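You operate a simulated robot arm through the tools that you are given. There is no shell and no other tool. Be economical: measure what you need, move in short steps, check, and stop when the job is done.

The job below is to be done with a simulated two-armed robot. You get a single attempt, and the scene is never put back.

JOB
Run tray B's four bottles through the divider, one to each lane.
Fine: the Tea bottle to lane 2; move no bottle by hand; leave tray A.

It is judged by the outcome, as a careful person would: the job done as asked, and still so three seconds after it is handed in. It fails if anything else is knocked over, pushed out of place, dropped, spilled or broken.

ROBOT AND FRAMES
Two 7-joint arms with fingered hands on one trunk, on a base that drives. Base frame: it is fixed to the floor where the robot stands at the start and does not move with it; the origin is under the middle of the robot, x ahead of it, y to its left, z up. Units: mm, degrees, N and s.
The left shoulder is at the start at [200, 135, 1020], the right one opposite. Places, roughly: apple bottle [1250, -500, 1000]; back feed tray [1100, -200, 1000]; divider table [1000, 0, 700]; front feed tray [1100, -300, 900]; lane four tray [900, 500, 1100]; lane one tray [700, 300, 900]; lane three tray [800, 400, 1000]; lane two tray [700, 400, 1000]; left white lever [600, 200, 1100]; lemon bottle [1250, -500, 1000]; lever of divider gate b [800, -100, 900]; tea bottle [1250, -500, 1000]; top white lever [700, 100, 1300]; water bottle [1250, -750, 1000]. Payload 4 kg a hand.
The TCP of each hand is the grasp point between the finger pads, 25 mm short of the fingertips. In the tool frame z runs along the fingers and y along their closing line. Largest opening 88 mm; the body of the gripper starts 29 mm behind the TCP. The gripper is a hand of 4 fingers: y runs from the thumb to the fingers, the wrist lies at [-13, -106, -174] in the tool frame, and closing takes about 1.5 s.
Orientation is told as [roll, pitch, yaw] about the base's x, y, z axes, in that order, counted from this pose: with the fingers straight down and the wrist toward the robot, the tool's x, y and z point along [0, 1, 0], [1, 0, 0] and [0, 0, -1] of the base frame.

CONTROLS
- The arms move only by the tool servo_tool. It takes "left_targets", "right_targets" or both (then of equal length, played together; a hand with none holds still); each is a list that holds one entry, the list of rows, each a list of 6 numbers: the shift along the tool's x, y, z in units of 25 mm (1.0 is 25 mm), then the turn, a rotation vector about the tool's x, y, z in units of 5 degrees (1.0 is 5 degrees). In form: [[[tx, ty, tz, wx, wy, wz], ...]]. A call has 1 to 10 rows; each row shifts and turns the commanded pose from where the row before left it, along the tool's axes as they then stand. "left_grip" and "right_grip" are, for a hand that has rows, the closure, from 0 (fully open) to 1 (shut), set as the call begins (left out, the last holds). A call with a number of a shift or a turn outside -1 to 1 is refused whole. Rows are played at 5 a second. More than 50 mm and 8.6 degrees between two rows, or a gripper value outside its range, and nothing of the call is played. Where a pose cannot be reached the arm comes as near as it can. A force on the tool above 40 N (or 10 N above the force at the start of the call, whichever is more), or a blocked arm, ends the call early, and 0.2 s more pass. The fingers move at their own pace (about 153 mm/s each) and stop on an object; they squeeze with about 24 N. The grip force told is the motor's: it shows also when the fingers shut on nothing. Time passes only in rows, and 0.2 s behind the last, so rows that do not move let the fingers close. It gives the time, the measured TCP pose, the force on the tool (base axes), the opening and the grip force at its end, in the units of the frame above (readings bear some noise), with the torque about the TCP (base axes, N m) and any sound that the robot's microphone picked up, and new pictures: "show" is both (left out), scene, wrist or none (wrist: the cameras of the hands that moved).
- Cameras (640 x 400 px; columns grow to the right, rows downward): "scene" is now at [145.2, 23, 1641.8]; the picture's right is [0.25, -0.97, 0.00], its down [-0.53, -0.14, -0.84] and it looks along [0.81, 0.21, -0.55] (base axes); focal length 214 px, centre (320, 200). "left" rides on the left gripper at [-64, -83, -98] in its tool frame; the picture's right is [-0.62, -0.37, 0.69], its down [0.71, -0.63, 0.30] and it looks along [0.32, 0.68, 0.65] (tool axes); focal length 265 px, centre (320, 200). "right" rides on the right gripper at [64, -83, -98] in its tool frame; the picture's right is [-0.62, 0.37, -0.69], its down [-0.71, -0.63, 0.30] and it looks along [-0.32, 0.68, 0.65] (tool axes); focal length 265 px, centre (320, 200). There is no depth. A picture from a camera that has moved, and an enlarged one, comes with that camera's place and axes in the base frame and with its lens.
- lift_body(by): slides the trunk up (or, below 0, down) by that many mm; the arms and the scene camera ride with it, the base frame stays. It gives what a move gives, with no picture.
- base_move(legs): drives the robot by 1 to 6 legs, each [ahead, left, turn to the left] in mm, mm and degrees, along the robot's own axes; the way and the turn of a leg run together, so that a leg with both is an arc; at most 1500 mm and 180 degrees a leg. The arms and the cameras ride along, it lands a little off, and it stops where it bumps. It gives what a move gives, and a new picture of the scene camera.
- curl_fingers(index, middle, ring, thumb_bend, thumb_turn, hand): sets how far each is bent, from 0 (flat) to 1 (curled in); at 0.3 the hand is open as for a grip, at 0.7 the pads meet at the TCP. One left out holds its place. A second passes; each finger stops where it meets its share of the squeeze, and holds until it gets a number again. A gripper value or a shape takes the hand back. It gives what a move gives, with no picture; readings hold the bend of each and the force on the fingers (four entries, about 0 where the hand has none), thumb and palm. thumb_turn goes from beside the hand (0) to across from the fingers (1), as for a grip.
- preshape(shape, hand): the hand has 4 fingers and takes this shape, open, in about a second: jaw (thumb against the fingers, like two jaws); tri (thumb and two fingers); tip (a fingertip pinch); poke (one finger out to press); point (the index stretched); flat (the hand flat); cup (the hand cupped); fist (a fist). The gripper value then closes the fingers along that shape, each until it touches; the sizes above hold for jaw. It gives what a move gives, with no picture.
- aim_head(pan, tilt): turns the head with the scene camera to pan (to the left, within 97 degrees either way) and tilt (down, from -29 to 69), counted from straight ahead of the robot. It gives what a move gives, and a new picture of the scene camera.
- enlarge(camera, box): a new picture of the part [left, top, right, bottom] of that camera's present view, enlarged. No time passes.
- hand_in(): hands the job in; it is judged then, once.

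Work in short steps. Places have to be worked out from the pictures, the camera data and where the tool is seen: move nearer, look again, correct. Check each grasp and each placing, and mend what went wrong. You have 120 turns and 260 pictures in all, those below and enlarged ones among them. Open the grippers and draw the arms clear of the work before you hand the job in, unless the task says otherwise; then end with one line.

The tools are called by a JSON object that holds its "method" and its "body". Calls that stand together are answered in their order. servo_tool: Moves the arms, as the interface text tells. Its arguments: {"type":"object","properties":{"left_targets":{"type":"array","items":{"type":"array","items":{"type":"array","items":{"type":"number"}}}},"left_grip":{"type":"number"},"right_targets":{"type":"array","items":{"type":"array","items":{"type":"array","items":{"type":"number"}}}},"right_grip":{"type":"number"},"show":{"type":"string","enum":["both","scene","wrist","none"]}},"required":[]} The other tools are called the same way: lift_body (by) slides the trunk up or down; preshape (shape, hand) gives the hand a shape; curl_fingers (index, middle, ring, thumb_bend, thumb_turn, hand) moves the fingers one by one; base_move (legs) drives the base; aim_head (pan, tilt) turns the head that bears the scene camera; enlarge (camera, box) takes an enlarged picture of a part of a camera's view; hand_in () hands the job in.

At the start:

```text
time_s: 0.0
left_position: [511.9, 245.2, 1398.2]
left_tcp_rot: [0.1, -0.1, -0.1]
left_wrist_force: [-0.5, -0.1, 0.2]
left_ft_torque: [-0.03, -0.03, 0.0]
left_grip_width: 87.6
left_finger_force: 0.1
left_shape: jaw
left_bend: [0.3, 0.3, 0.3, 0.3, 0.98]
left_finger forces: [0.1, 0.0, 0.1, 0.0, 0.0, 0.0]
right_position: [495.0, -224.0, 1478.0]
right_tcp_rot: [0.0, 0.0, -0.1]
right_wrist_force: [-0.6, -0.2, 0.4]
right_ft_torque: [0.03, 0.01, 0.01]
right_grip_width: 87.4
right_finger_force: 0.0
right_shape: jaw
right_bend: [0.3, 0.3, 0.3, 0.3, 0.98]
right_finger forces: [0.1, 0.0, 0.0, 0.0, 0.1, 0.1]
trunk travel left (down, up): [-625.0, 145.0]
robot x, y, heading: [-1.5, -2.0, 0.2]
head pan, tilt: [14.3, 33.2]
```

scene: 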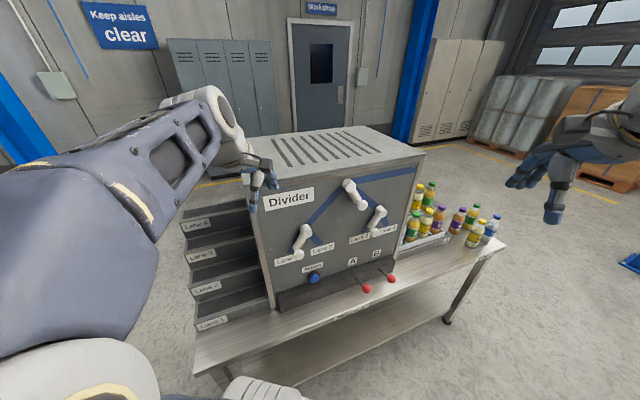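
right: 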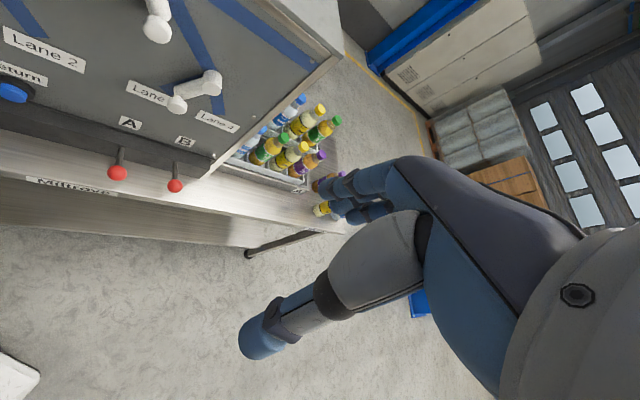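
left: 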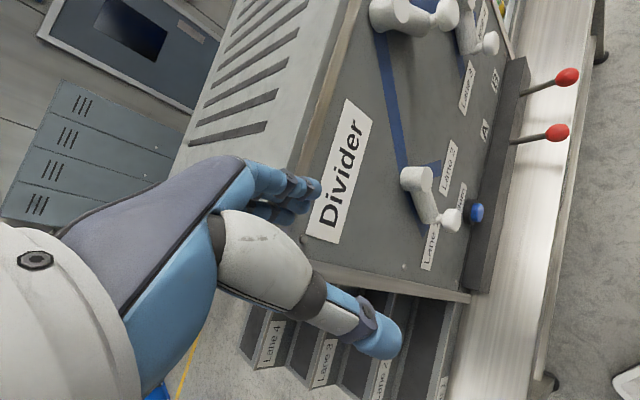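

The scene shows a divider panel with a root lever, two lower levers, gate levers A and B, and a blue button. I'll enlarge the panel and the bottles.

{"method": "enlarge", "body": {"camera": "scene", "box": [250, 150, 430, 310]}}

{"method": "enlarge", "body": {"camera": "scene", "box": [390, 170, 510, 260]}}

{"method": "enlarge", "body": {"camera": "right", "box": [90, 60, 370, 235]}}

```text
2.50 times, centred on (340, 230) of scene
camera zoom: at [145.2, 23.0, 1641.8], right [0.25, -0.97, 0.0], down [-0.53, -0.14, -0.84], along [0.81, 0.21, -0.55], focal length 536 px, centre (270, 125)
```

zoom: 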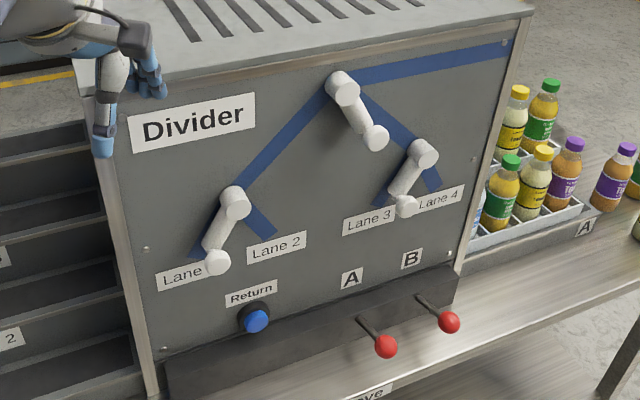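

```text
4.44 times, centred on (450, 215) of scene
camera zoom: at [145.2, 23.0, 1641.8], right [0.25, -0.97, 0.0], down [-0.53, -0.14, -0.84], along [0.81, 0.21, -0.55], focal length 953 px, centre (-258, 133)
```

zoom: 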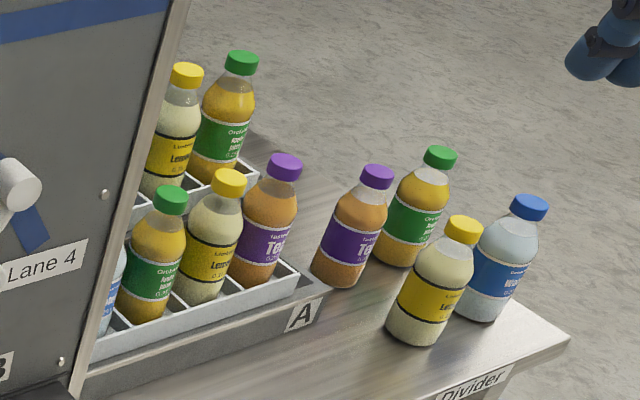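

```text
2.29 times, centred on (230, 148) of right
camera zoom: at [410.7, -159.5, 1575.4], right [0.37, -0.62, 0.69], down [-0.63, -0.71, -0.3], along [0.68, -0.32, -0.65], focal length 607 px, centre (526, 320)
```

zoom: 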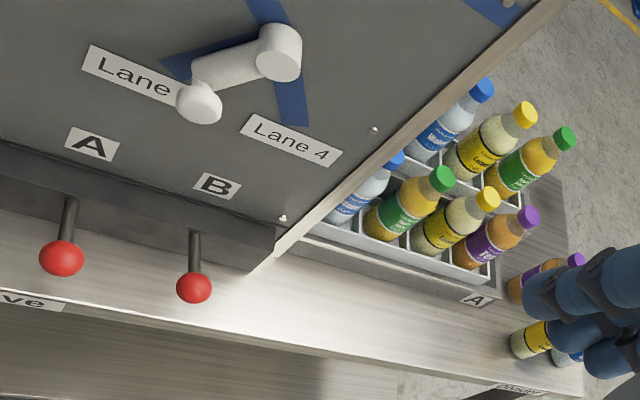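

The table appears turned relative to me (front edge running from about (300,460) to (1150,-700)). I'll raise the trunk for clearance and a better view, then look toward the trays.

{"method": "lift_body", "body": {"by": 140}}

{"method": "base_move", "body": {"legs": [[0, -350, 0]]}}

{"method": "aim_head", "body": {"pan": 10, "tilt": 38}}

```text
time_s: 1.7
left_position: [511.9, 244.4, 1537.1]
left_tcp_rot: [0.0, 0.0, 0.0]
left_wrist_force: [0.2, -0.2, 0.5]
left_ft_torque: [-0.02, -0.01, -0.01]
left_grip_width: 87.3
left_finger_force: 0.0
left_shape: jaw
left_bend: [0.3, 0.3, 0.3, 0.3, 0.98]
left_finger forces: [0.0, 0.0, 0.0, 0.0, 0.0, 0.0]
right_position: [494.4, -222.9, 1617.6]
right_tcp_rot: [0.0, -0.1, 0.0]
right_wrist_force: [0.4, 0.8, 0.4]
right_ft_torque: [-0.01, -0.01, -0.02]
right_grip_width: 87.5
right_finger_force: 0.1
right_shape: jaw
right_bend: [0.3, 0.3, 0.3, 0.3, 0.98]
right_finger forces: [0.0, 0.1, 0.1, 0.0, 0.1, 0.1]
trunk travel left (down, up): [-765.0, 5.0]
robot x, y, heading: [1.3, -0.8, 0.2]
head pan, tilt: [14.3, 33.2]
```

```text
time_s: 4.0
left_position: [511.8, -104.7, 1538.0]
left_tcp_rot: [0.1, 0.0, 0.1]
left_wrist_force: [-0.3, -0.4, -0.4]
left_ft_torque: [-0.01, 0.01, 0.01]
left_grip_width: 87.6
left_finger_force: 0.1
left_shape: jaw
left_bend: [0.3, 0.3, 0.3, 0.3, 0.98]
left_finger forces: [0.0, 0.0, 0.0, 0.0, 0.0, 0.0]
right_position: [496.0, -574.2, 1617.8]
right_tcp_rot: [0.0, 0.1, 0.2]
right_wrist_force: [0.2, -0.4, -0.3]
right_ft_torque: [-0.03, 0.03, -0.05]
right_grip_width: 87.4
right_finger_force: 0.0
right_shape: jaw
right_bend: [0.3, 0.3, 0.3, 0.3, 0.98]
right_finger forces: [0.0, 0.1, 0.0, 0.0, 0.1, 0.1]
trunk travel left (down, up): [-765.0, 5.0]
robot x, y, heading: [-0.9, -353.1, 0.3]
head pan, tilt: [14.3, 33.2]
camera scene: at [145.9, -328.7, 1781.8], right [0.25, -0.97, 0.0], down [-0.53, -0.14, -0.84], along [0.81, 0.21, -0.55], focal length 214 px, centre (320, 200)
```

scene: 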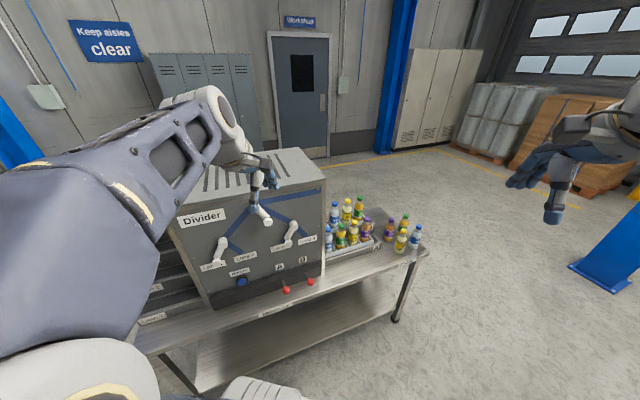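

```text
time_s: 4.6
left_position: [510.8, -106.8, 1537.3]
left_tcp_rot: [0.1, 0.0, 0.2]
left_wrist_force: [0.3, 0.2, -0.4]
left_ft_torque: [0.01, 0.03, 0.01]
left_grip_width: 86.8
left_finger_force: 0.0
left_shape: jaw
left_bend: [0.3, 0.3, 0.3, 0.3, 0.98]
left_finger forces: [0.0, 0.0, 0.0, 0.0, 0.0, 0.1]
right_position: [496.8, -573.5, 1617.4]
right_tcp_rot: [0.0, 0.0, 0.2]
right_wrist_force: [-0.7, -0.7, -0.5]
right_ft_torque: [-0.02, 0.01, 0.01]
right_grip_width: 87.6
right_finger_force: 0.1
right_shape: jaw
right_bend: [0.3, 0.3, 0.3, 0.3, 0.98]
right_finger forces: [0.0, 0.0, 0.0, 0.0, 0.0, 0.1]
trunk travel left (down, up): [-765.0, 5.0]
robot x, y, heading: [0.3, -352.5, -0.0]
head pan, tilt: [10.0, 38.0]
camera scene: at [144.7, -336.0, 1774.4], right [0.18, -0.98, 0.0], down [-0.61, -0.11, -0.79], along [0.78, 0.14, -0.62], focal length 214 px, centre (320, 200)
```

scene: 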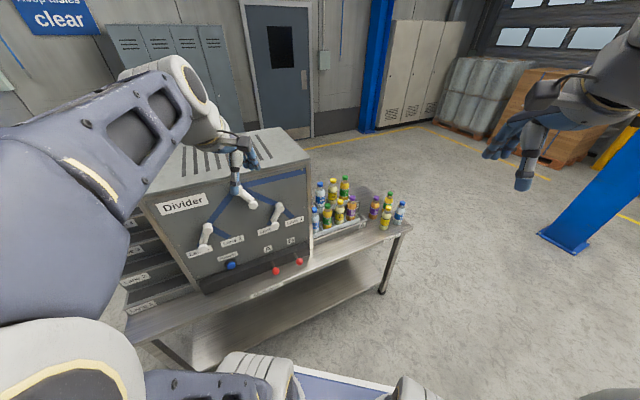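

{"method": "enlarge", "body": {"camera": "scene", "box": [300, 165, 420, 240]}}

{"method": "enlarge", "body": {"camera": "scene", "box": [130, 150, 320, 310]}}

```text
5.33 times, centred on (360, 202) of scene
camera zoom: at [144.7, -336.0, 1774.4], right [0.18, -0.98, 0.0], down [-0.61, -0.11, -0.79], along [0.78, 0.14, -0.62], focal length 1144 px, centre (107, 187)
```

zoom: 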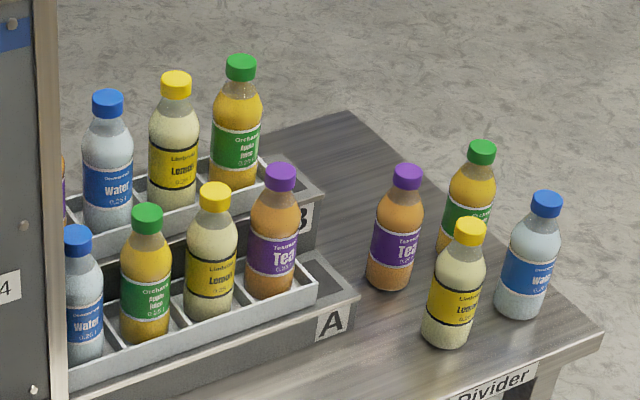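

```text
2.50 times, centred on (225, 230) of scene
camera zoom: at [144.7, -336.0, 1774.4], right [0.18, -0.98, 0.0], down [-0.61, -0.11, -0.79], along [0.78, 0.14, -0.62], focal length 536 px, centre (558, 125)
```

zoom: 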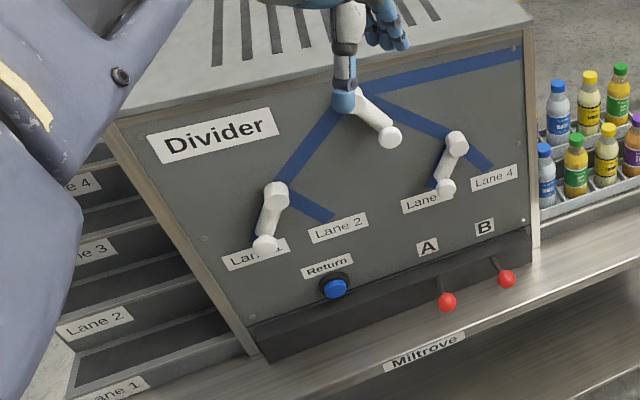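

Tray B (rear) holds Tea innermost, then Water, Lemon, Apple, so Tea likely comes out first. Triangulating gives the panel facing ~35° to my left: ball B ≈ (761,-123,885), knobs ≈ top (737,35,1243), left (607,217,1099), right (779,-22,1103). I'll turn to face the panel squarely.

{"method": "base_move", "body": {"legs": [[187, 55, 0], [0, 0, 35.4]]}}

{"method": "aim_head", "body": {"pan": 0, "tilt": 45}}

```text
time_s: 7.9
left_position: [455.5, 204.0, 1538.4]
left_tcp_rot: [-0.1, 0.0, 36.2]
left_wrist_force: [0.4, 0.0, 0.3]
left_ft_torque: [-0.02, 0.02, -0.01]
left_grip_width: 87.5
left_finger_force: 0.1
left_shape: jaw
left_bend: [0.3, 0.3, 0.3, 0.3, 0.98]
left_finger forces: [0.1, 0.0, 0.1, 0.1, 0.0, 0.0]
right_position: [718.4, -185.3, 1618.2]
right_tcp_rot: [0.1, 0.0, 36.2]
right_wrist_force: [0.5, -0.4, -0.5]
right_ft_torque: [-0.03, -0.01, -0.01]
right_grip_width: 87.5
right_finger_force: 0.1
right_shape: jaw
right_bend: [0.3, 0.3, 0.3, 0.3, 0.98]
right_finger forces: [0.1, 0.0, 0.0, 0.1, 0.1, 0.0]
trunk travel left (down, up): [-765.0, 5.0]
robot x, y, heading: [186.1, -303.1, 36.2]
head pan, tilt: [10.0, 38.0]
camera scene: at [294.2, -197.5, 1774.4], right [0.72, -0.69, 0.0], down [-0.43, -0.44, -0.79], along [0.55, 0.57, -0.62], focal length 214 px, centre (320, 200)
```

scene: 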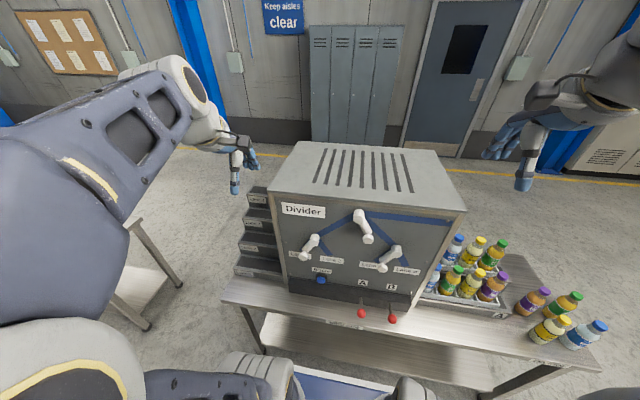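

```text
time_s: 8.6
left_position: [456.7, 203.2, 1537.1]
left_tcp_rot: [0.0, 0.1, 36.2]
left_wrist_force: [-1.0, -0.1, -0.3]
left_ft_torque: [0.02, -0.03, -0.02]
left_grip_width: 87.5
left_finger_force: 0.0
left_shape: jaw
left_bend: [0.3, 0.3, 0.3, 0.3, 0.98]
left_finger forces: [0.1, 0.0, 0.1, 0.0, 0.0, 0.0]
right_position: [717.5, -185.8, 1617.4]
right_tcp_rot: [0.0, -0.1, 36.1]
right_wrist_force: [-0.1, -0.2, 0.1]
right_ft_torque: [0.01, 0.01, -0.01]
right_grip_width: 87.5
right_finger_force: 0.0
right_shape: jaw
right_bend: [0.3, 0.3, 0.3, 0.3, 0.98]
right_finger forces: [0.0, 0.0, 0.1, 0.0, 0.0, 0.1]
trunk travel left (down, up): [-765.0, 5.0]
robot x, y, heading: [183.5, -297.7, 36.3]
head pan, tilt: [0.0, 45.0]
camera scene: at [300.1, -211.7, 1764.2], right [0.59, -0.81, 0.0], down [-0.57, -0.42, -0.71], along [0.57, 0.42, -0.71], focal length 214 px, centre (320, 200)
```

scene: 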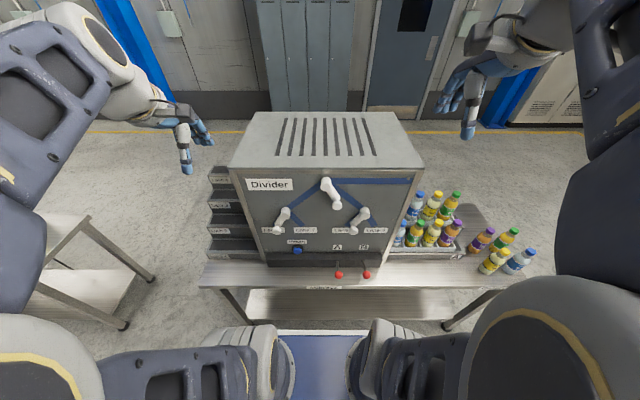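

Now square to the panel. I'll enlarge for precise positions.

{"method": "enlarge", "body": {"camera": "scene", "box": [230, 165, 422, 285]}}

{"method": "enlarge", "body": {"camera": "scene", "box": [385, 175, 545, 275]}}

```text
3.33 times, centred on (326, 225) of scene
camera zoom: at [300.1, -211.7, 1764.2], right [0.59, -0.81, 0.0], down [-0.57, -0.42, -0.71], along [0.57, 0.42, -0.71], focal length 715 px, centre (300, 117)
```

zoom: 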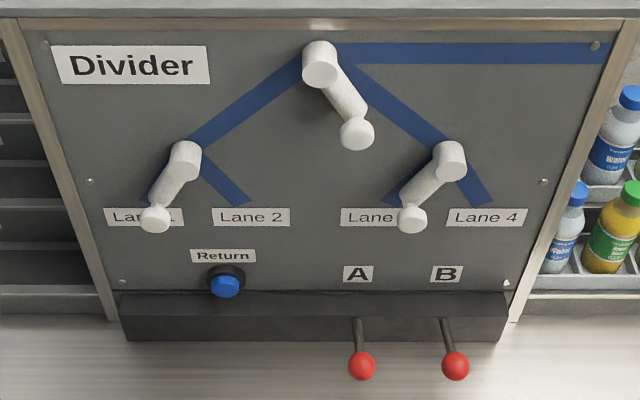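

```text
4.00 times, centred on (465, 225) of scene
camera zoom: at [300.1, -211.7, 1764.2], right [0.59, -0.81, 0.0], down [-0.57, -0.42, -0.71], along [0.57, 0.42, -0.71], focal length 858 px, centre (-260, 100)
```

zoom: 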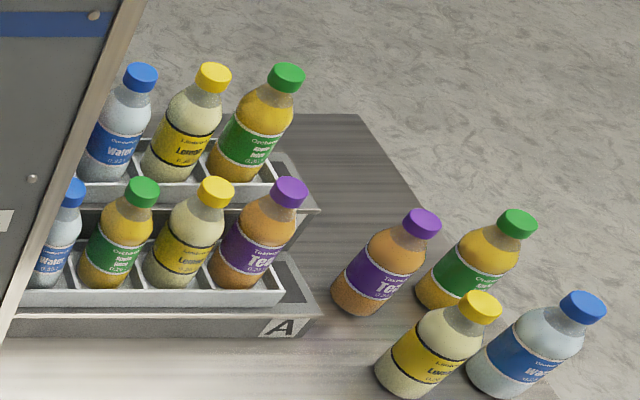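

Next I shape both hands into "poke" and pitch them forward while lowering in front of the panel (staying ~180 mm short of it).

{"method": "preshape", "body": {"hand": "left", "shape": "poke"}}

{"method": "preshape", "body": {"hand": "right", "shape": "poke"}}

{"method": "servo_tool", "body": {"left_targets": [[[0, 0, 0.95, -1, 0, 0], [0, -0.083, 0.946, -1, 0, 0], [0, -0.165, 0.936, -1, 0, 0], [0, -0.246, 0.918, -1, 0, 0], [0, -0.325, 0.893, -1, 0, 0], [0, -0.402, 0.861, -1, 0, 0], [0, -0.475, 0.823, -1, 0, 0], [0, -0.545, 0.778, -1, 0, 0], [0, -0.611, 0.728, -1, 0, 0]]], "right_targets": [[[0, 0, 0.84, -1, 0, 0], [0, -0.073, 0.837, -1, 0, 0], [0, -0.146, 0.827, -1, 0, 0], [0, -0.217, 0.811, -1, 0, 0], [0, -0.287, 0.79, -1, 0, 0], [0, -0.355, 0.761, -1, 0, 0], [0, -0.42, 0.727, -1, 0, 0], [0, -0.482, 0.688, -1, 0, 0], [0, -0.54, 0.643, -1, 0, 0]]], "show": "scene"}}

```text
time_s: 9.5
left_position: [454.5, 204.2, 1537.3]
left_tcp_rot: [0.0, 0.0, 36.2]
left_wrist_force: [1.1, 0.9, 0.2]
left_ft_torque: [0.02, 0.0, -0.01]
left_grip_width: 0.0
left_finger_force: 0.1
left_shape: poke
left_bend: [0.7, 0.7, 0.99, 1.0, 1.0]
left_finger forces: [0.1, 0.0, 0.0, 0.0, 0.0, 0.0]
right_position: [719.3, -183.4, 1618.1]
right_tcp_rot: [0.0, 0.0, 36.2]
right_wrist_force: [0.9, 0.2, -0.9]
right_ft_torque: [-0.01, -0.01, 0.01]
right_grip_width: 87.5
right_finger_force: 0.1
right_shape: jaw
right_bend: [0.3, 0.3, 0.3, 0.3, 0.98]
right_finger forces: [0.0, 0.0, 0.0, 0.0, 0.0, 0.1]
trunk travel left (down, up): [-765.0, 5.0]
robot x, y, heading: [184.6, -295.8, 36.3]
head pan, tilt: [0.0, 45.0]
```

```text
time_s: 10.4
left_position: [455.7, 204.6, 1538.1]
left_tcp_rot: [0.0, -0.1, 36.2]
left_wrist_force: [-0.5, -0.6, -0.3]
left_ft_torque: [-0.01, 0.04, 0.02]
left_grip_width: 0.1
left_finger_force: 0.0
left_shape: poke
left_bend: [0.7, 0.7, 0.99, 1.0, 1.0]
left_finger forces: [0.0, 0.0, 0.0, 0.0, 0.1, 0.0]
right_position: [718.5, -184.5, 1616.8]
right_tcp_rot: [0.0, -0.1, 36.2]
right_wrist_force: [0.7, 0.7, 0.0]
right_ft_torque: [0.0, 0.02, 0.02]
right_grip_width: 0.0
right_finger_force: 0.0
right_shape: poke
right_bend: [0.7, 0.7, 0.99, 1.0, 1.0]
right_finger forces: [0.0, 0.0, 0.0, 0.1, 0.1, 0.0]
trunk travel left (down, up): [-765.0, 5.0]
robot x, y, heading: [188.3, -298.2, 36.4]
head pan, tilt: [0.0, 45.0]
```

```text
time_s: 12.4
left_position: [467.4, 277.7, 1376.6]
left_tcp_rot: [0.0, -45.1, 36.1]
left_wrist_force: [-1.1, 0.1, 0.6]
left_ft_torque: [-0.01, -0.01, 0.01]
left_grip_width: 0.1
left_finger_force: 0.0
left_shape: poke
left_bend: [0.7, 0.7, 0.99, 1.0, 1.0]
left_finger forces: [0.1, 0.0, 0.0, 0.1, 0.1, 0.0]
left hand out of reach, approached as far as the arm can: row 6, 7, 8, 9
right_position: [748.4, -190.9, 1468.9]
right_tcp_rot: [0.1, -45.1, 36.3]
right_wrist_force: [0.5, -0.4, 0.6]
right_ft_torque: [-0.03, -0.01, -0.04]
right_grip_width: 0.1
right_finger_force: 0.0
right_shape: poke
right_bend: [0.7, 0.7, 0.99, 1.0, 1.0]
right_finger forces: [0.1, 0.0, 0.0, 0.1, 0.1, 0.0]
right hand out of reach, approached as far as the arm can: row 8, 9
trunk travel left (down, up): [-765.0, 5.0]
robot x, y, heading: [188.6, -299.9, 36.3]
head pan, tilt: [0.0, 45.0]
camera scene: at [299.7, -212.3, 1764.3], right [0.59, -0.81, 0.0], down [-0.57, -0.42, -0.71], along [0.57, 0.42, -0.71], focal length 214 px, centre (320, 200)
```

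scene: 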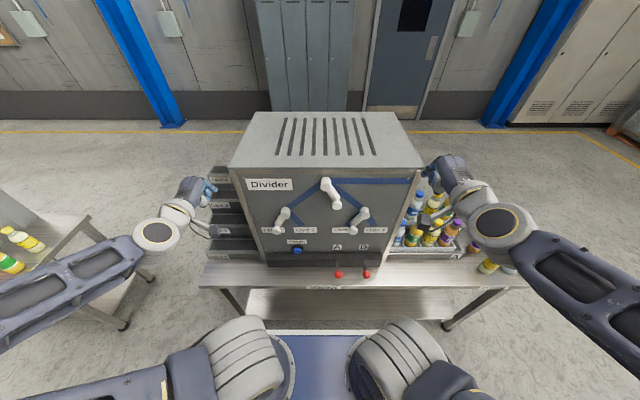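

Full forward pitch hits the arms' limits, so I'll keep 45° pitch, which is enough to push knobs sideways. Lower further and check.

{"method": "servo_tool", "body": {"left_targets": [[[-0.4, -0.7, 0.7, 0, 0, 0], [-0.4, -0.7, 0.7, 0, 0, 0], [-0.4, -0.7, 0.7, 0, 0, 0], [-0.4, -0.7, 0.7, 0, 0, 0], [-0.4, -0.7, 0.7, 0, 0, 0], [0, -0.7, 0.7, 0, 0, 0]]], "right_targets": [[[0.4, -0.7, 0.7, 0, 0, 0], [0.4, -0.7, 0.7, 0, 0, 0], [0.4, -0.7, 0.7, 0, 0, 0], [0.4, -0.7, 0.7, 0, 0, 0], [0.4, -0.7, 0.7, 0, 0, 0], [0, -0.7, 0.7, 0, 0, 0]]]}}

```text
time_s: 13.8
left_position: [508.1, 295.6, 1241.9]
left_tcp_rot: [0.0, -44.9, 36.2]
left_wrist_force: [0.0, 0.2, 0.2]
left_ft_torque: [0.02, -0.03, -0.01]
left_grip_width: 0.1
left_finger_force: 0.1
left_shape: poke
left_bend: [0.7, 0.7, 0.99, 1.0, 1.0]
left_finger forces: [0.1, 0.1, 0.0, 0.0, 0.0, 0.0]
left hand out of reach, approached as far as the arm can: row 1, 2, 3, 4, 5
right_position: [810.2, -152.6, 1399.5]
right_tcp_rot: [0.1, -45.0, 36.2]
right_wrist_force: [-0.7, 0.9, 0.9]
right_ft_torque: [0.0, -0.02, 0.01]
right_grip_width: 0.0
right_finger_force: 0.0
right_shape: poke
right_bend: [0.7, 0.7, 0.99, 1.0, 1.0]
right_finger forces: [0.0, 0.1, 0.1, 0.0, 0.1, 0.0]
right hand out of reach, approached as far as the arm can: row 1, 2, 3, 4, 5, 6
trunk travel left (down, up): [-765.0, 5.0]
robot x, y, heading: [184.7, -297.6, 36.2]
head pan, tilt: [0.0, 45.0]
camera scene: at [299.8, -211.8, 1764.2], right [0.59, -0.81, 0.0], down [-0.57, -0.42, -0.71], along [0.57, 0.42, -0.71], focal length 214 px, centre (320, 200)
camera right: at [668.4, -177.1, 1410.0], right [0.18, -0.64, 0.75], down [0.24, -0.71, -0.66], along [0.95, 0.3, 0.02], focal length 265 px, centre (320, 200)
camera left: at [442.9, 168.1, 1252.2], right [0.55, -0.36, -0.75], down [-0.61, 0.44, -0.66], along [0.57, 0.82, 0.02], focal length 265 px, centre (320, 200)
```

scene: 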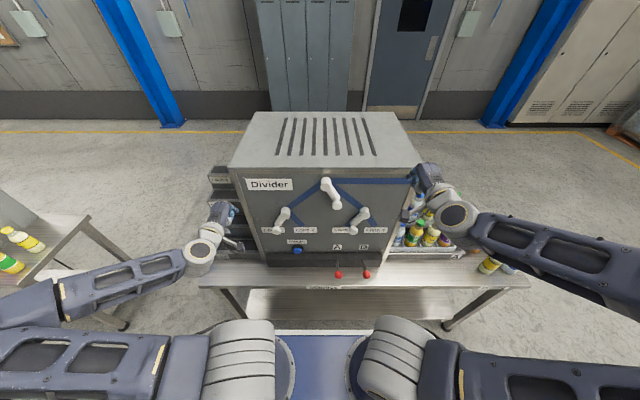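
right: 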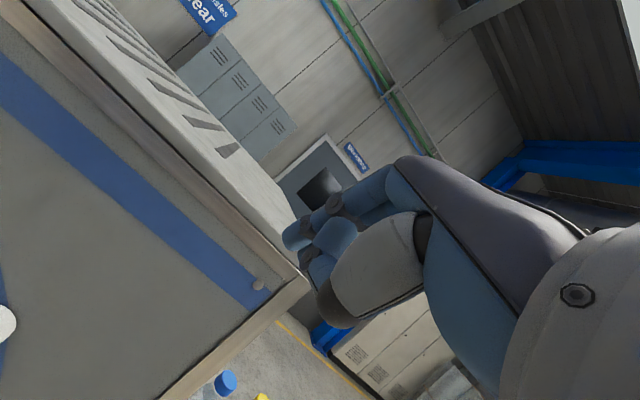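
left: 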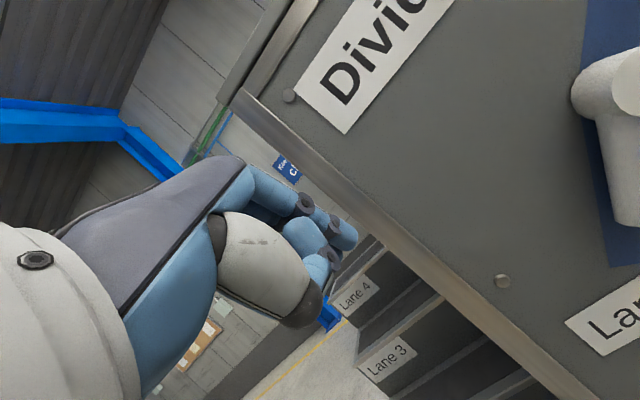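

The wrists are too close to the shoulders; I'll back the base away from the panel by 230 mm to gain working room.

{"method": "base_move", "body": {"legs": [[-230, 0, 0]]}}

```text
time_s: 15.5
left_position: [321.8, 159.6, 1243.4]
left_tcp_rot: [0.1, -44.9, 36.2]
left_wrist_force: [0.0, 0.3, 0.2]
left_ft_torque: [0.01, 0.0, -0.03]
left_grip_width: 0.0
left_finger_force: 0.0
left_shape: poke
left_bend: [0.7, 0.7, 0.99, 1.0, 1.0]
left_finger forces: [0.1, 0.0, 0.1, 0.1, 0.0, 0.1]
right_position: [623.1, -288.8, 1400.5]
right_tcp_rot: [0.0, -44.9, 36.3]
right_wrist_force: [0.1, 0.2, -0.6]
right_ft_torque: [0.01, 0.0, -0.02]
right_grip_width: 0.0
right_finger_force: 0.1
right_shape: poke
right_bend: [0.7, 0.7, 0.99, 1.0, 1.0]
right_finger forces: [0.1, 0.1, 0.0, 0.1, 0.1, 0.1]
trunk travel left (down, up): [-765.0, 5.0]
robot x, y, heading: [2.7, -433.2, 36.1]
head pan, tilt: [0.0, 45.0]
camera scene: at [112.6, -348.7, 1764.1], right [0.59, -0.81, 0.0], down [-0.57, -0.42, -0.71], along [0.57, 0.42, -0.71], focal length 214 px, centre (320, 200)
```

scene: 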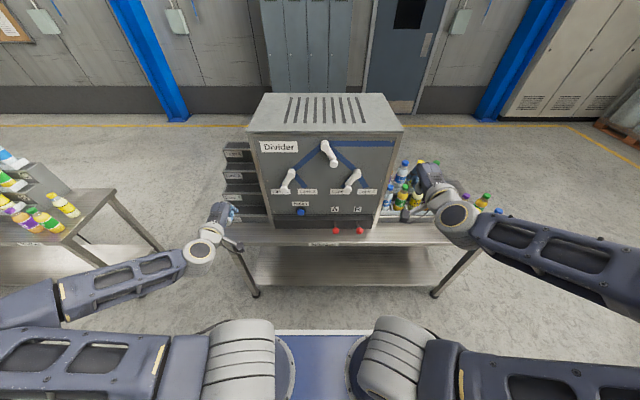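

There's now room. Moving both hands to hover in front of their knobs (left hand left of the left knob, right hand right of the top knob), ~80 mm short.

{"method": "servo_tool", "body": {"left_targets": [[[-0.156, 0.113, 0.893, 0, 0, 0], [-0.156, 0.113, 0.893, 0, 0, 0], [-0.156, 0.113, 0.893, 0, 0, 0], [-0.156, 0.113, 0.893, 0, 0, 0], [-0.156, 0.113, 0.893, 0, 0, 0], [-0.156, 0.113, 0.893, 0, 0, 0], [-0.156, 0.113, 0.893, 0, 0, 0], [-0.156, 0.113, 0.893, 0, 0, 0], [-0.156, 0.113, 0.893, 0, 0, 0], [-0.156, 0.113, 0.893, 0, 0, 0]]], "right_targets": [[[0.5, 0.12, 1, 0, 0, 0], [0.5, 0.12, 1, 0, 0, 0], [0.5, 0.12, 1, 0, 0, 0], [0.5, 0.12, 1, 0, 0, 0], [0.5, 0.12, 1, 0, 0, 0], [0.5, 0.12, 1, 0, 0, 0], [0.5, 0.12, 1, 0, 0, 0], [0.5, 0.12, 1, 0, 0, 0], [0.5, 0.12, 1, 0, 0, 0], [0.5, 0.12, 1, 0, 0, 0]]]}}

```text
time_s: 17.7
left_position: [487.5, 232.4, 1106.1]
left_tcp_rot: [-0.2, -45.0, 36.2]
left_wrist_force: [-0.3, -0.3, -0.2]
left_ft_torque: [0.0, -0.01, 0.0]
left_grip_width: 0.0
left_finger_force: 0.1
left_shape: poke
left_bend: [0.7, 0.7, 0.99, 1.0, 1.0]
left_finger forces: [0.0, 0.0, 0.1, 0.1, 0.0, 0.1]
right_position: [708.8, -72.7, 1245.3]
right_tcp_rot: [-0.1, -44.9, 36.2]
right_wrist_force: [0.3, -0.2, 0.2]
right_ft_torque: [0.01, -0.01, 0.02]
right_grip_width: 0.0
right_finger_force: 0.1
right_shape: poke
right_bend: [0.7, 0.7, 0.99, 1.0, 1.0]
right_finger forces: [0.0, 0.0, 0.0, 0.0, 0.1, 0.0]
trunk travel left (down, up): [-765.0, 5.0]
robot x, y, heading: [0.7, -433.5, 36.5]
head pan, tilt: [0.0, 45.0]
camera scene: at [111.7, -348.8, 1764.3], right [0.59, -0.81, 0.0], down [-0.57, -0.42, -0.71], along [0.57, 0.42, -0.71], focal length 214 px, centre (320, 200)
camera right: at [566.7, -97.5, 1255.8], right [0.18, -0.64, 0.75], down [0.24, -0.71, -0.66], along [0.95, 0.3, 0.02], focal length 265 px, centre (320, 200)
camera left: at [421.2, 105.3, 1116.6], right [0.55, -0.37, -0.75], down [-0.61, 0.44, -0.66], along [0.57, 0.82, 0.02], focal length 265 px, centre (320, 200)
```

scene: 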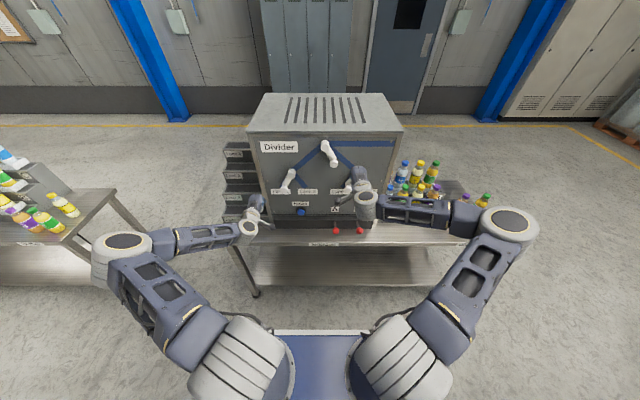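
right: 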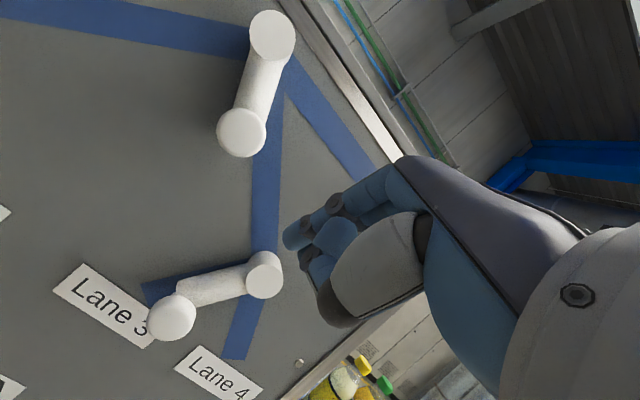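
left: 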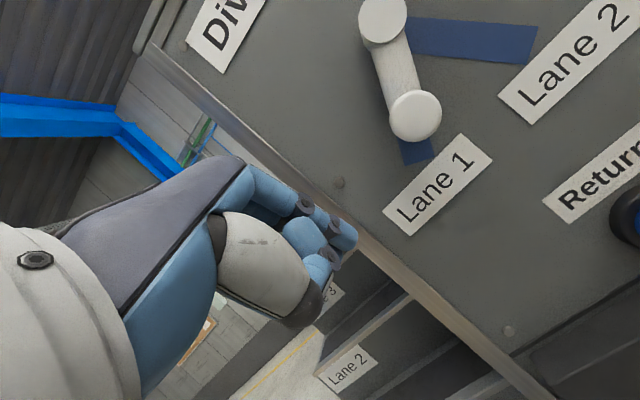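

Left-camera check confirms the left knob at ≈(607,212,1106). I'll advance both hands ~80 mm beside their knobs.

{"method": "servo_tool", "body": {"left_targets": [[[0, 0.615, 0.53, 0, 0, 0], [0, 0.615, 0.53, 0, 0, 0], [0, 0.615, 0.53, 0, 0, 0], [0, 0.615, 0.53, 0, 0, 0]]], "right_targets": [[[0, 0.615, 0.53, 0, 0, 0], [0, 0.615, 0.53, 0, 0, 0], [0, 0.615, 0.53, 0, 0, 0], [0, 0.615, 0.53, 0, 0, 0]]]}}

```text
time_s: 18.7
left_position: [541.4, 280.1, 1117.8]
left_tcp_rot: [0.0, -44.9, 36.2]
left_wrist_force: [-0.7, 0.0, -0.5]
left_ft_torque: [0.0, -0.01, 0.0]
left_grip_width: 0.1
left_finger_force: 0.0
left_shape: poke
left_bend: [0.7, 0.7, 0.99, 1.0, 1.0]
left_finger forces: [0.1, 0.0, 0.0, 0.0, 0.0, 0.0]
left hand out of reach, approached as far as the arm can: row 4
right_position: [770.9, -68.2, 1256.6]
right_tcp_rot: [0.0, -44.9, 36.1]
right_wrist_force: [-0.1, 1.0, 1.2]
right_ft_torque: [0.01, -0.03, 0.0]
right_grip_width: 0.1
right_finger_force: 0.2
right_shape: poke
right_bend: [0.7, 0.7, 0.99, 1.0, 1.0]
right_finger forces: [0.0, 0.1, 0.0, 0.1, 0.0, 0.0]
right hand out of reach, approached as far as the arm can: row 1, 2, 3, 4
trunk travel left (down, up): [-765.0, 5.0]
robot x, y, heading: [-2.6, -436.1, 36.2]
head pan, tilt: [0.0, 45.0]
camera scene: at [112.5, -348.8, 1764.2], right [0.59, -0.81, 0.0], down [-0.57, -0.42, -0.71], along [0.57, 0.42, -0.71], focal length 214 px, centre (320, 200)
camera right: at [629.5, -92.4, 1265.9], right [0.18, -0.64, 0.75], down [0.24, -0.71, -0.66], along [0.95, 0.3, 0.02], focal length 265 px, centre (320, 200)
camera left: at [474.9, 151.9, 1127.7], right [0.55, -0.37, -0.75], down [-0.61, 0.44, -0.66], along [0.57, 0.82, 0.02], focal length 265 px, centre (320, 200)
```

scene: 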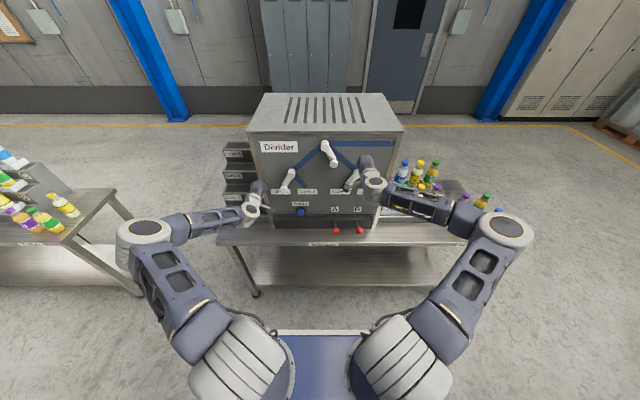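
right: 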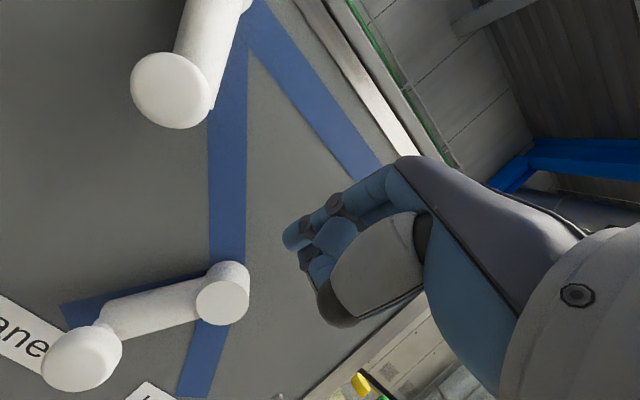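
left: 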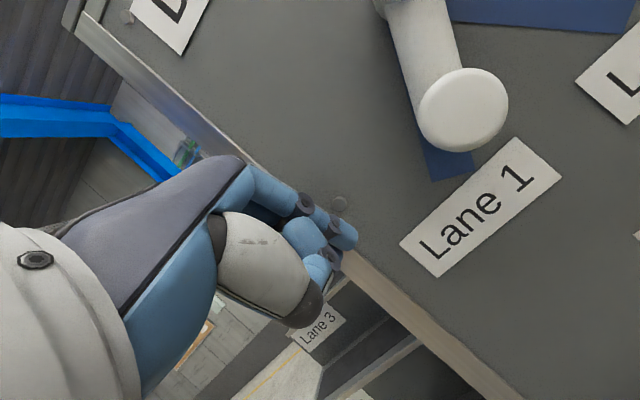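

Joint limits bite again when arms are folded this much; I'll back off another 120 mm so the arms are straighter.

{"method": "base_move", "body": {"legs": [[-120, 0, 0]]}}

```text
time_s: 20.0
left_position: [443.0, 206.6, 1117.4]
left_tcp_rot: [-0.1, -44.9, 36.1]
left_wrist_force: [0.3, 0.1, 0.1]
left_ft_torque: [0.0, 0.01, 0.01]
left_grip_width: 0.0
left_finger_force: 0.0
left_shape: poke
left_bend: [0.7, 0.7, 0.99, 1.0, 1.0]
left_finger forces: [0.0, 0.0, 0.1, 0.1, 0.0, 0.1]
right_position: [672.9, -140.3, 1256.7]
right_tcp_rot: [0.0, -44.9, 36.2]
right_wrist_force: [0.1, -0.1, 0.1]
right_ft_torque: [0.01, 0.02, 0.0]
right_grip_width: 0.0
right_finger_force: 0.0
right_shape: poke
right_bend: [0.7, 0.7, 0.99, 1.0, 1.0]
right_finger forces: [0.1, 0.0, 0.0, 0.1, 0.0, 0.0]
trunk travel left (down, up): [-765.0, 5.0]
robot x, y, heading: [-100.9, -509.5, 35.7]
head pan, tilt: [0.0, 45.0]
camera scene: at [13.8, -421.2, 1764.1], right [0.59, -0.81, 0.0], down [-0.57, -0.42, -0.71], along [0.57, 0.42, -0.71], focal length 214 px, centre (320, 200)
```

scene: 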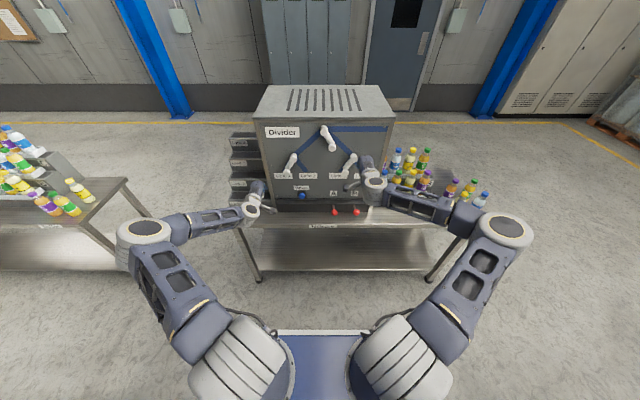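

Re-extending both hands to beside their knobs.

{"method": "servo_tool", "body": {"left_targets": [[[-0.16, 0.708, 0.764, 0, 0, 0], [-0.16, 0.708, 0.764, 0, 0, 0], [-0.16, 0.708, 0.764, 0, 0, 0], [-0.16, 0.708, 0.764, 0, 0, 0], [-0.16, 0.708, 0.764, 0, 0, 0]]], "right_targets": [[[0.37, 0.81, 0.89, 0, 0, 0], [0.37, 0.81, 0.89, 0, 0, 0], [0.37, 0.81, 0.89, 0, 0, 0], [0.37, 0.81, 0.89, 0, 0, 0], [0.37, 0.81, 0.89, 0, 0, 0]]]}}

```text
time_s: 21.2
left_position: [458.6, 252.0, 1162.1]
left_tcp_rot: [-0.1, -44.9, 36.0]
left_wrist_force: [-0.8, -0.9, -0.2]
left_ft_torque: [-0.01, 0.02, 0.04]
left_grip_width: 0.1
left_finger_force: 0.0
left_shape: poke
left_bend: [0.7, 0.7, 0.99, 1.0, 1.0]
left_finger forces: [0.0, 0.1, 0.0, 0.0, 0.0, 0.0]
left hand out of reach, approached as far as the arm can: row 1, 2, 3, 4, 5
right_position: [734.9, -151.4, 1264.8]
right_tcp_rot: [-0.1, -44.9, 36.1]
right_wrist_force: [0.0, 0.3, -0.1]
right_ft_torque: [0.0, -0.01, 0.02]
right_grip_width: 0.0
right_finger_force: 0.0
right_shape: poke
right_bend: [0.7, 0.7, 0.99, 1.0, 1.0]
right_finger forces: [0.0, 0.0, 0.0, 0.0, 0.0, 0.1]
right hand out of reach, approached as far as the arm can: row 1, 2, 3, 4, 5
trunk travel left (down, up): [-765.0, 5.0]
robot x, y, heading: [-96.9, -508.5, 36.2]
head pan, tilt: [0.0, 45.0]
camera scene: at [13.6, -421.3, 1764.2], right [0.59, -0.81, 0.0], down [-0.57, -0.42, -0.71], along [0.57, 0.42, -0.71], focal length 214 px, centre (320, 200)
camera right: at [593.1, -176.7, 1275.3], right [0.18, -0.64, 0.75], down [0.24, -0.71, -0.66], along [0.95, 0.3, 0.02], focal length 265 px, centre (320, 200)
camera left: at [393.0, 123.3, 1172.3], right [0.55, -0.37, -0.75], down [-0.61, 0.44, -0.66], along [0.58, 0.82, 0.02], focal length 265 px, centre (320, 200)
```

scene: 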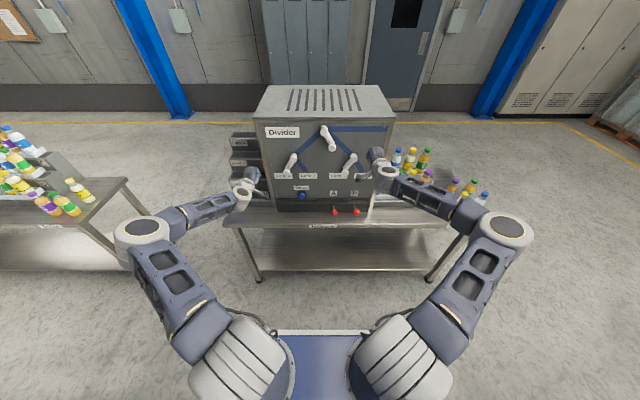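
right: 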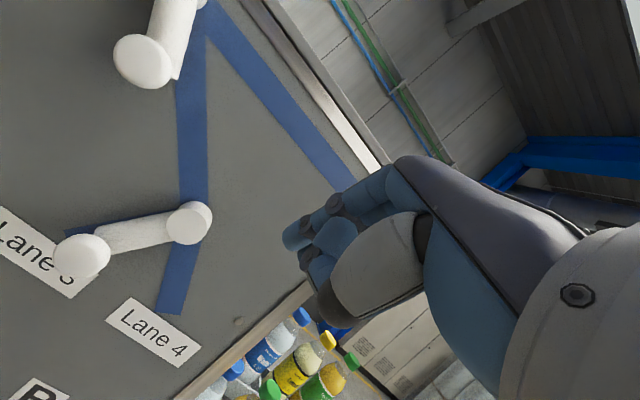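
left: 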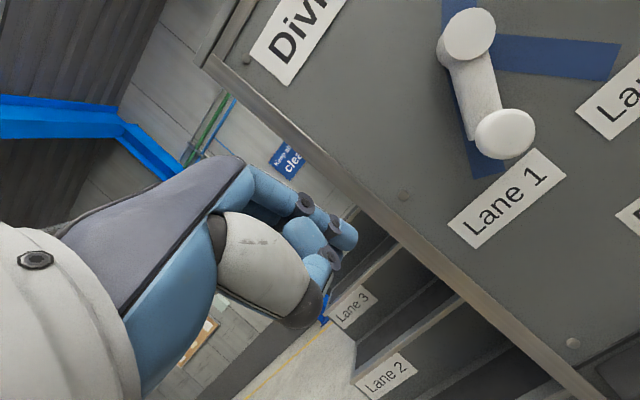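

Both hands drift outward when limited, so the wrists want to point inward. I'll yaw the left hand 40° to the right and the right hand 40° to the left, which also suits poking the knobs sideways.

{"method": "servo_tool", "body": {"left_targets": [[[0, 0, 0, 0, -0.707, 0.707], [0, 0, 0, 0, -0.707, 0.707], [0, 0, 0, 0, -0.707, 0.707], [0, 0, 0, 0, -0.707, 0.707], [0, 0, 0, 0, -0.707, 0.707], [0, 0, 0, 0, -0.707, 0.707], [0, 0, 0, 0, -0.707, 0.707], [0, 0, 0, 0, -0.707, 0.707]]], "right_targets": [[[0, 0, 0, 0, 0.707, -0.707], [0, 0, 0, 0, 0.707, -0.707], [0, 0, 0, 0, 0.707, -0.707], [0, 0, 0, 0, 0.707, -0.707], [0, 0, 0, 0, 0.707, -0.707], [0, 0, 0, 0, 0.707, -0.707], [0, 0, 0, 0, 0.707, -0.707], [0, 0, 0, 0, 0.707, -0.707]]], "show": "scene"}}

```text
time_s: 23.0
left_position: [438.0, 236.4, 1169.5]
left_tcp_rot: [-0.1, -45.0, -3.9]
left_wrist_force: [-0.1, 0.3, 0.3]
left_ft_torque: [0.02, 0.02, -0.02]
left_grip_width: 0.0
left_finger_force: 0.1
left_shape: poke
left_bend: [0.7, 0.7, 0.99, 1.0, 1.0]
left_finger forces: [0.1, 0.1, 0.0, 0.0, 0.0, 0.0]
left hand out of reach, approached as far as the arm can: row 6, 7, 8
right_position: [734.1, -151.6, 1264.9]
right_tcp_rot: [0.1, -45.0, 76.2]
right_wrist_force: [0.6, 0.6, -0.8]
right_ft_torque: [0.01, 0.01, -0.01]
right_grip_width: 0.4
right_finger_force: 0.0
right_shape: poke
right_bend: [0.7, 0.7, 0.99, 1.0, 1.0]
right_finger forces: [0.1, 0.0, 0.0, 0.0, 0.1, 0.0]
trunk travel left (down, up): [-765.0, 5.0]
robot x, y, heading: [-98.7, -508.1, 36.1]
head pan, tilt: [0.0, 45.0]
camera scene: at [13.6, -421.4, 1764.2], right [0.59, -0.81, 0.0], down [-0.57, -0.42, -0.71], along [0.57, 0.42, -0.71], focal length 214 px, centre (320, 200)
```

scene: 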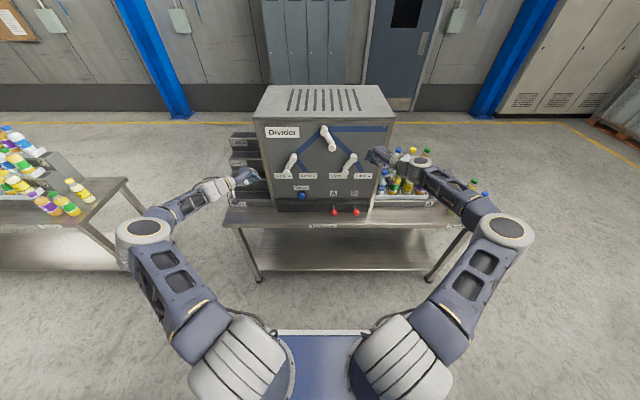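

Right hand took the yaw freely. Testing both moves toward the knobs' sides with the new yaw.

{"method": "servo_tool", "body": {"left_targets": [[[0.245, 0.313, 0.86, 0, 0, 0], [0.245, 0.313, 0.86, 0, 0, 0], [0.245, 0.313, 0.86, 0, 0, 0], [0.245, 0.313, 0.86, 0, 0, 0], [0.245, 0.313, 0.86, 0, 0, 0]]], "right_targets": [[[0.04, 0.68, 0.85, 0, 0, 0], [0.04, 0.68, 0.85, 0, 0, 0], [0.04, 0.68, 0.85, 0, 0, 0], [0.04, 0.68, 0.85, 0, 0, 0], [0, 0, 0, 0, 0, 0]]]}}

```text
time_s: 24.2
left_position: [455.0, 204.5, 1163.2]
left_tcp_rot: [-0.1, -45.0, -3.8]
left_wrist_force: [0.1, -0.2, 0.4]
left_ft_torque: [0.0, -0.01, 0.03]
left_grip_width: 0.0
left_finger_force: 0.1
left_shape: poke
left_bend: [0.7, 0.7, 0.99, 1.0, 1.0]
left_finger forces: [0.1, 0.1, 0.0, 0.1, 0.0, 0.0]
left hand out of reach, approached as far as the arm can: row 1, 2, 3, 4, 5
right_position: [702.0, -124.1, 1262.9]
right_tcp_rot: [0.0, -45.0, 76.1]
right_wrist_force: [-0.7, 0.5, 0.3]
right_ft_torque: [-0.01, -0.02, 0.0]
right_grip_width: 0.0
right_finger_force: 0.1
right_shape: poke
right_bend: [0.7, 0.7, 0.99, 1.0, 1.0]
right_finger forces: [0.0, 0.0, 0.1, 0.0, 0.0, 0.0]
right hand out of reach, approached as far as the arm can: row 1, 2, 3, 4
trunk travel left (down, up): [-765.0, 5.0]
robot x, y, heading: [-99.4, -507.8, 35.7]
head pan, tilt: [0.0, 45.0]
camera scene: at [13.6, -421.2, 1764.2], right [0.59, -0.81, 0.0], down [-0.57, -0.42, -0.71], along [0.57, 0.42, -0.71], focal length 214 px, centre (320, 200)
camera right: at [608.3, -233.1, 1272.9], right [0.55, -0.37, 0.75], down [0.64, -0.4, -0.66], along [0.54, 0.84, 0.02], focal length 265 px, centre (320, 200)
camera left: at [323.0, 149.1, 1173.0], right [0.19, -0.63, -0.75], down [-0.18, 0.73, -0.66], along [0.97, 0.26, 0.02], focal length 265 px, centre (320, 200)
```

scene: 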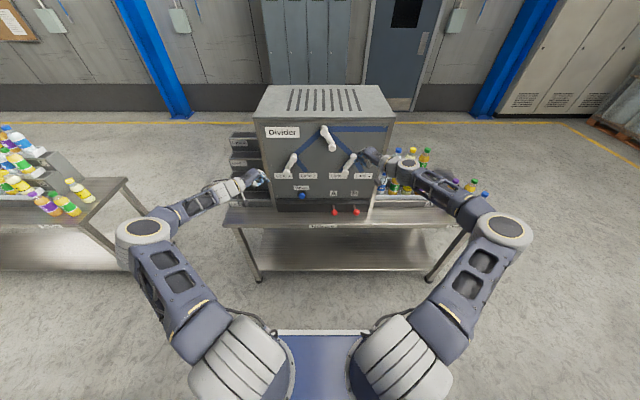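
right: 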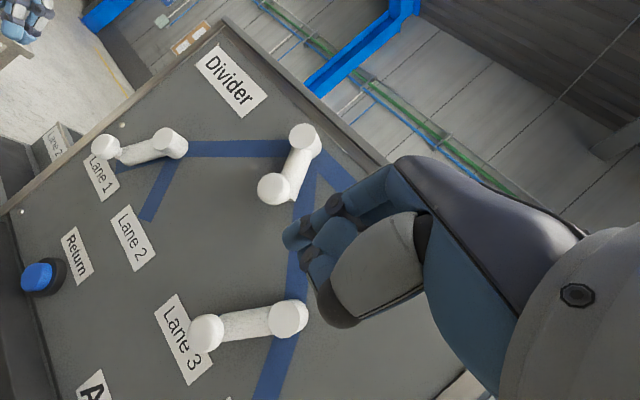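
left: 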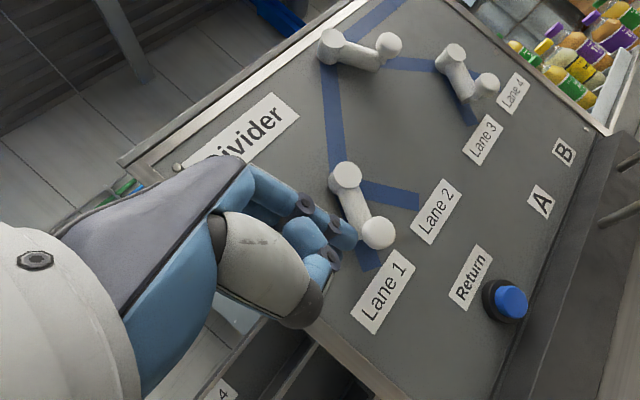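

The limit now is forward reach at this pitch. I'll back the hands off, halve the yaw, and reduce the pitch to ~15° (nearly tool-down, the pose with the stated long reach).

{"method": "servo_tool", "body": {"left_targets": [[[0, -0.7, -0.7, 0, 0.707, -0.707], [0, -0.7, -0.7, 0, 0.707, -0.707], [0, -0.7, -0.7, 0, 0.707, -0.707], [0, -0.7, -0.7, 0, 0.707, -0.707], [0, 0, 0, 1, 0, 0], [0, 0, 0, 1, 0, 0], [0, 0, 0, 1, 0, 0], [0, 0, 0, 1, 0, 0], [0, 0, 0, 1, 0, 0], [0, 0, 0, 1, 0, 0]]], "right_targets": [[[0, -0.7, -0.7, 0, -0.707, 0.707], [0, -0.7, -0.7, 0, -0.707, 0.707], [0, -0.7, -0.7, 0, -0.707, 0.707], [0, -0.7, -0.7, 0, -0.707, 0.707], [0, 0, 0, 1, 0, 0], [0, 0, 0, 1, 0, 0], [0, 0, 0, 1, 0, 0], [0, 0, 0, 1, 0, 0], [0, 0, 0, 1, 0, 0], [0, 0, 0, 1, 0, 0]]], "show": "scene"}}

```text
time_s: 26.4
left_position: [356.8, 200.0, 1163.3]
left_tcp_rot: [-0.1, -14.9, 16.1]
left_wrist_force: [0.1, -0.4, -0.2]
left_ft_torque: [0.01, -0.03, 0.03]
left_grip_width: 0.0
left_finger_force: 0.1
left_shape: poke
left_bend: [0.7, 0.7, 0.99, 1.0, 1.0]
left_finger forces: [0.0, 0.0, 0.1, 0.0, 0.1, 0.1]
right_position: [663.7, -210.9, 1262.7]
right_tcp_rot: [0.5, -16.4, 56.7]
right_wrist_force: [0.7, 0.0, -0.3]
right_ft_torque: [0.01, -0.04, -0.04]
right_grip_width: 0.0
right_finger_force: 0.1
right_shape: poke
right_bend: [0.7, 0.7, 0.99, 1.0, 1.0]
right_finger forces: [0.1, 0.0, 0.1, 0.1, 0.0, 0.1]
trunk travel left (down, up): [-765.0, 5.0]
robot x, y, heading: [-104.2, -505.5, 36.2]
head pan, tilt: [0.0, 45.0]
camera scene: at [13.4, -421.1, 1764.1], right [0.59, -0.81, 0.0], down [-0.57, -0.42, -0.71], along [0.57, 0.42, -0.71], focal length 214 px, centre (320, 200)
```

scene: 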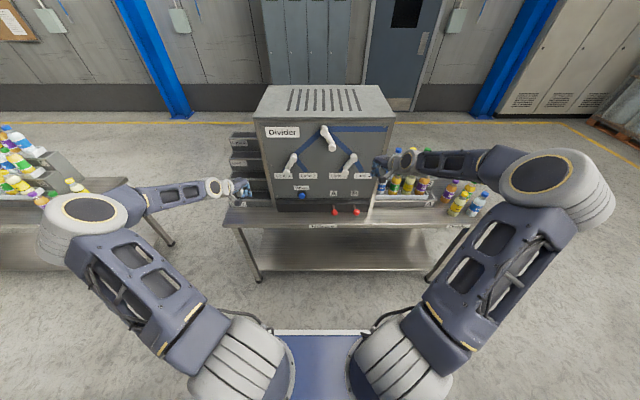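

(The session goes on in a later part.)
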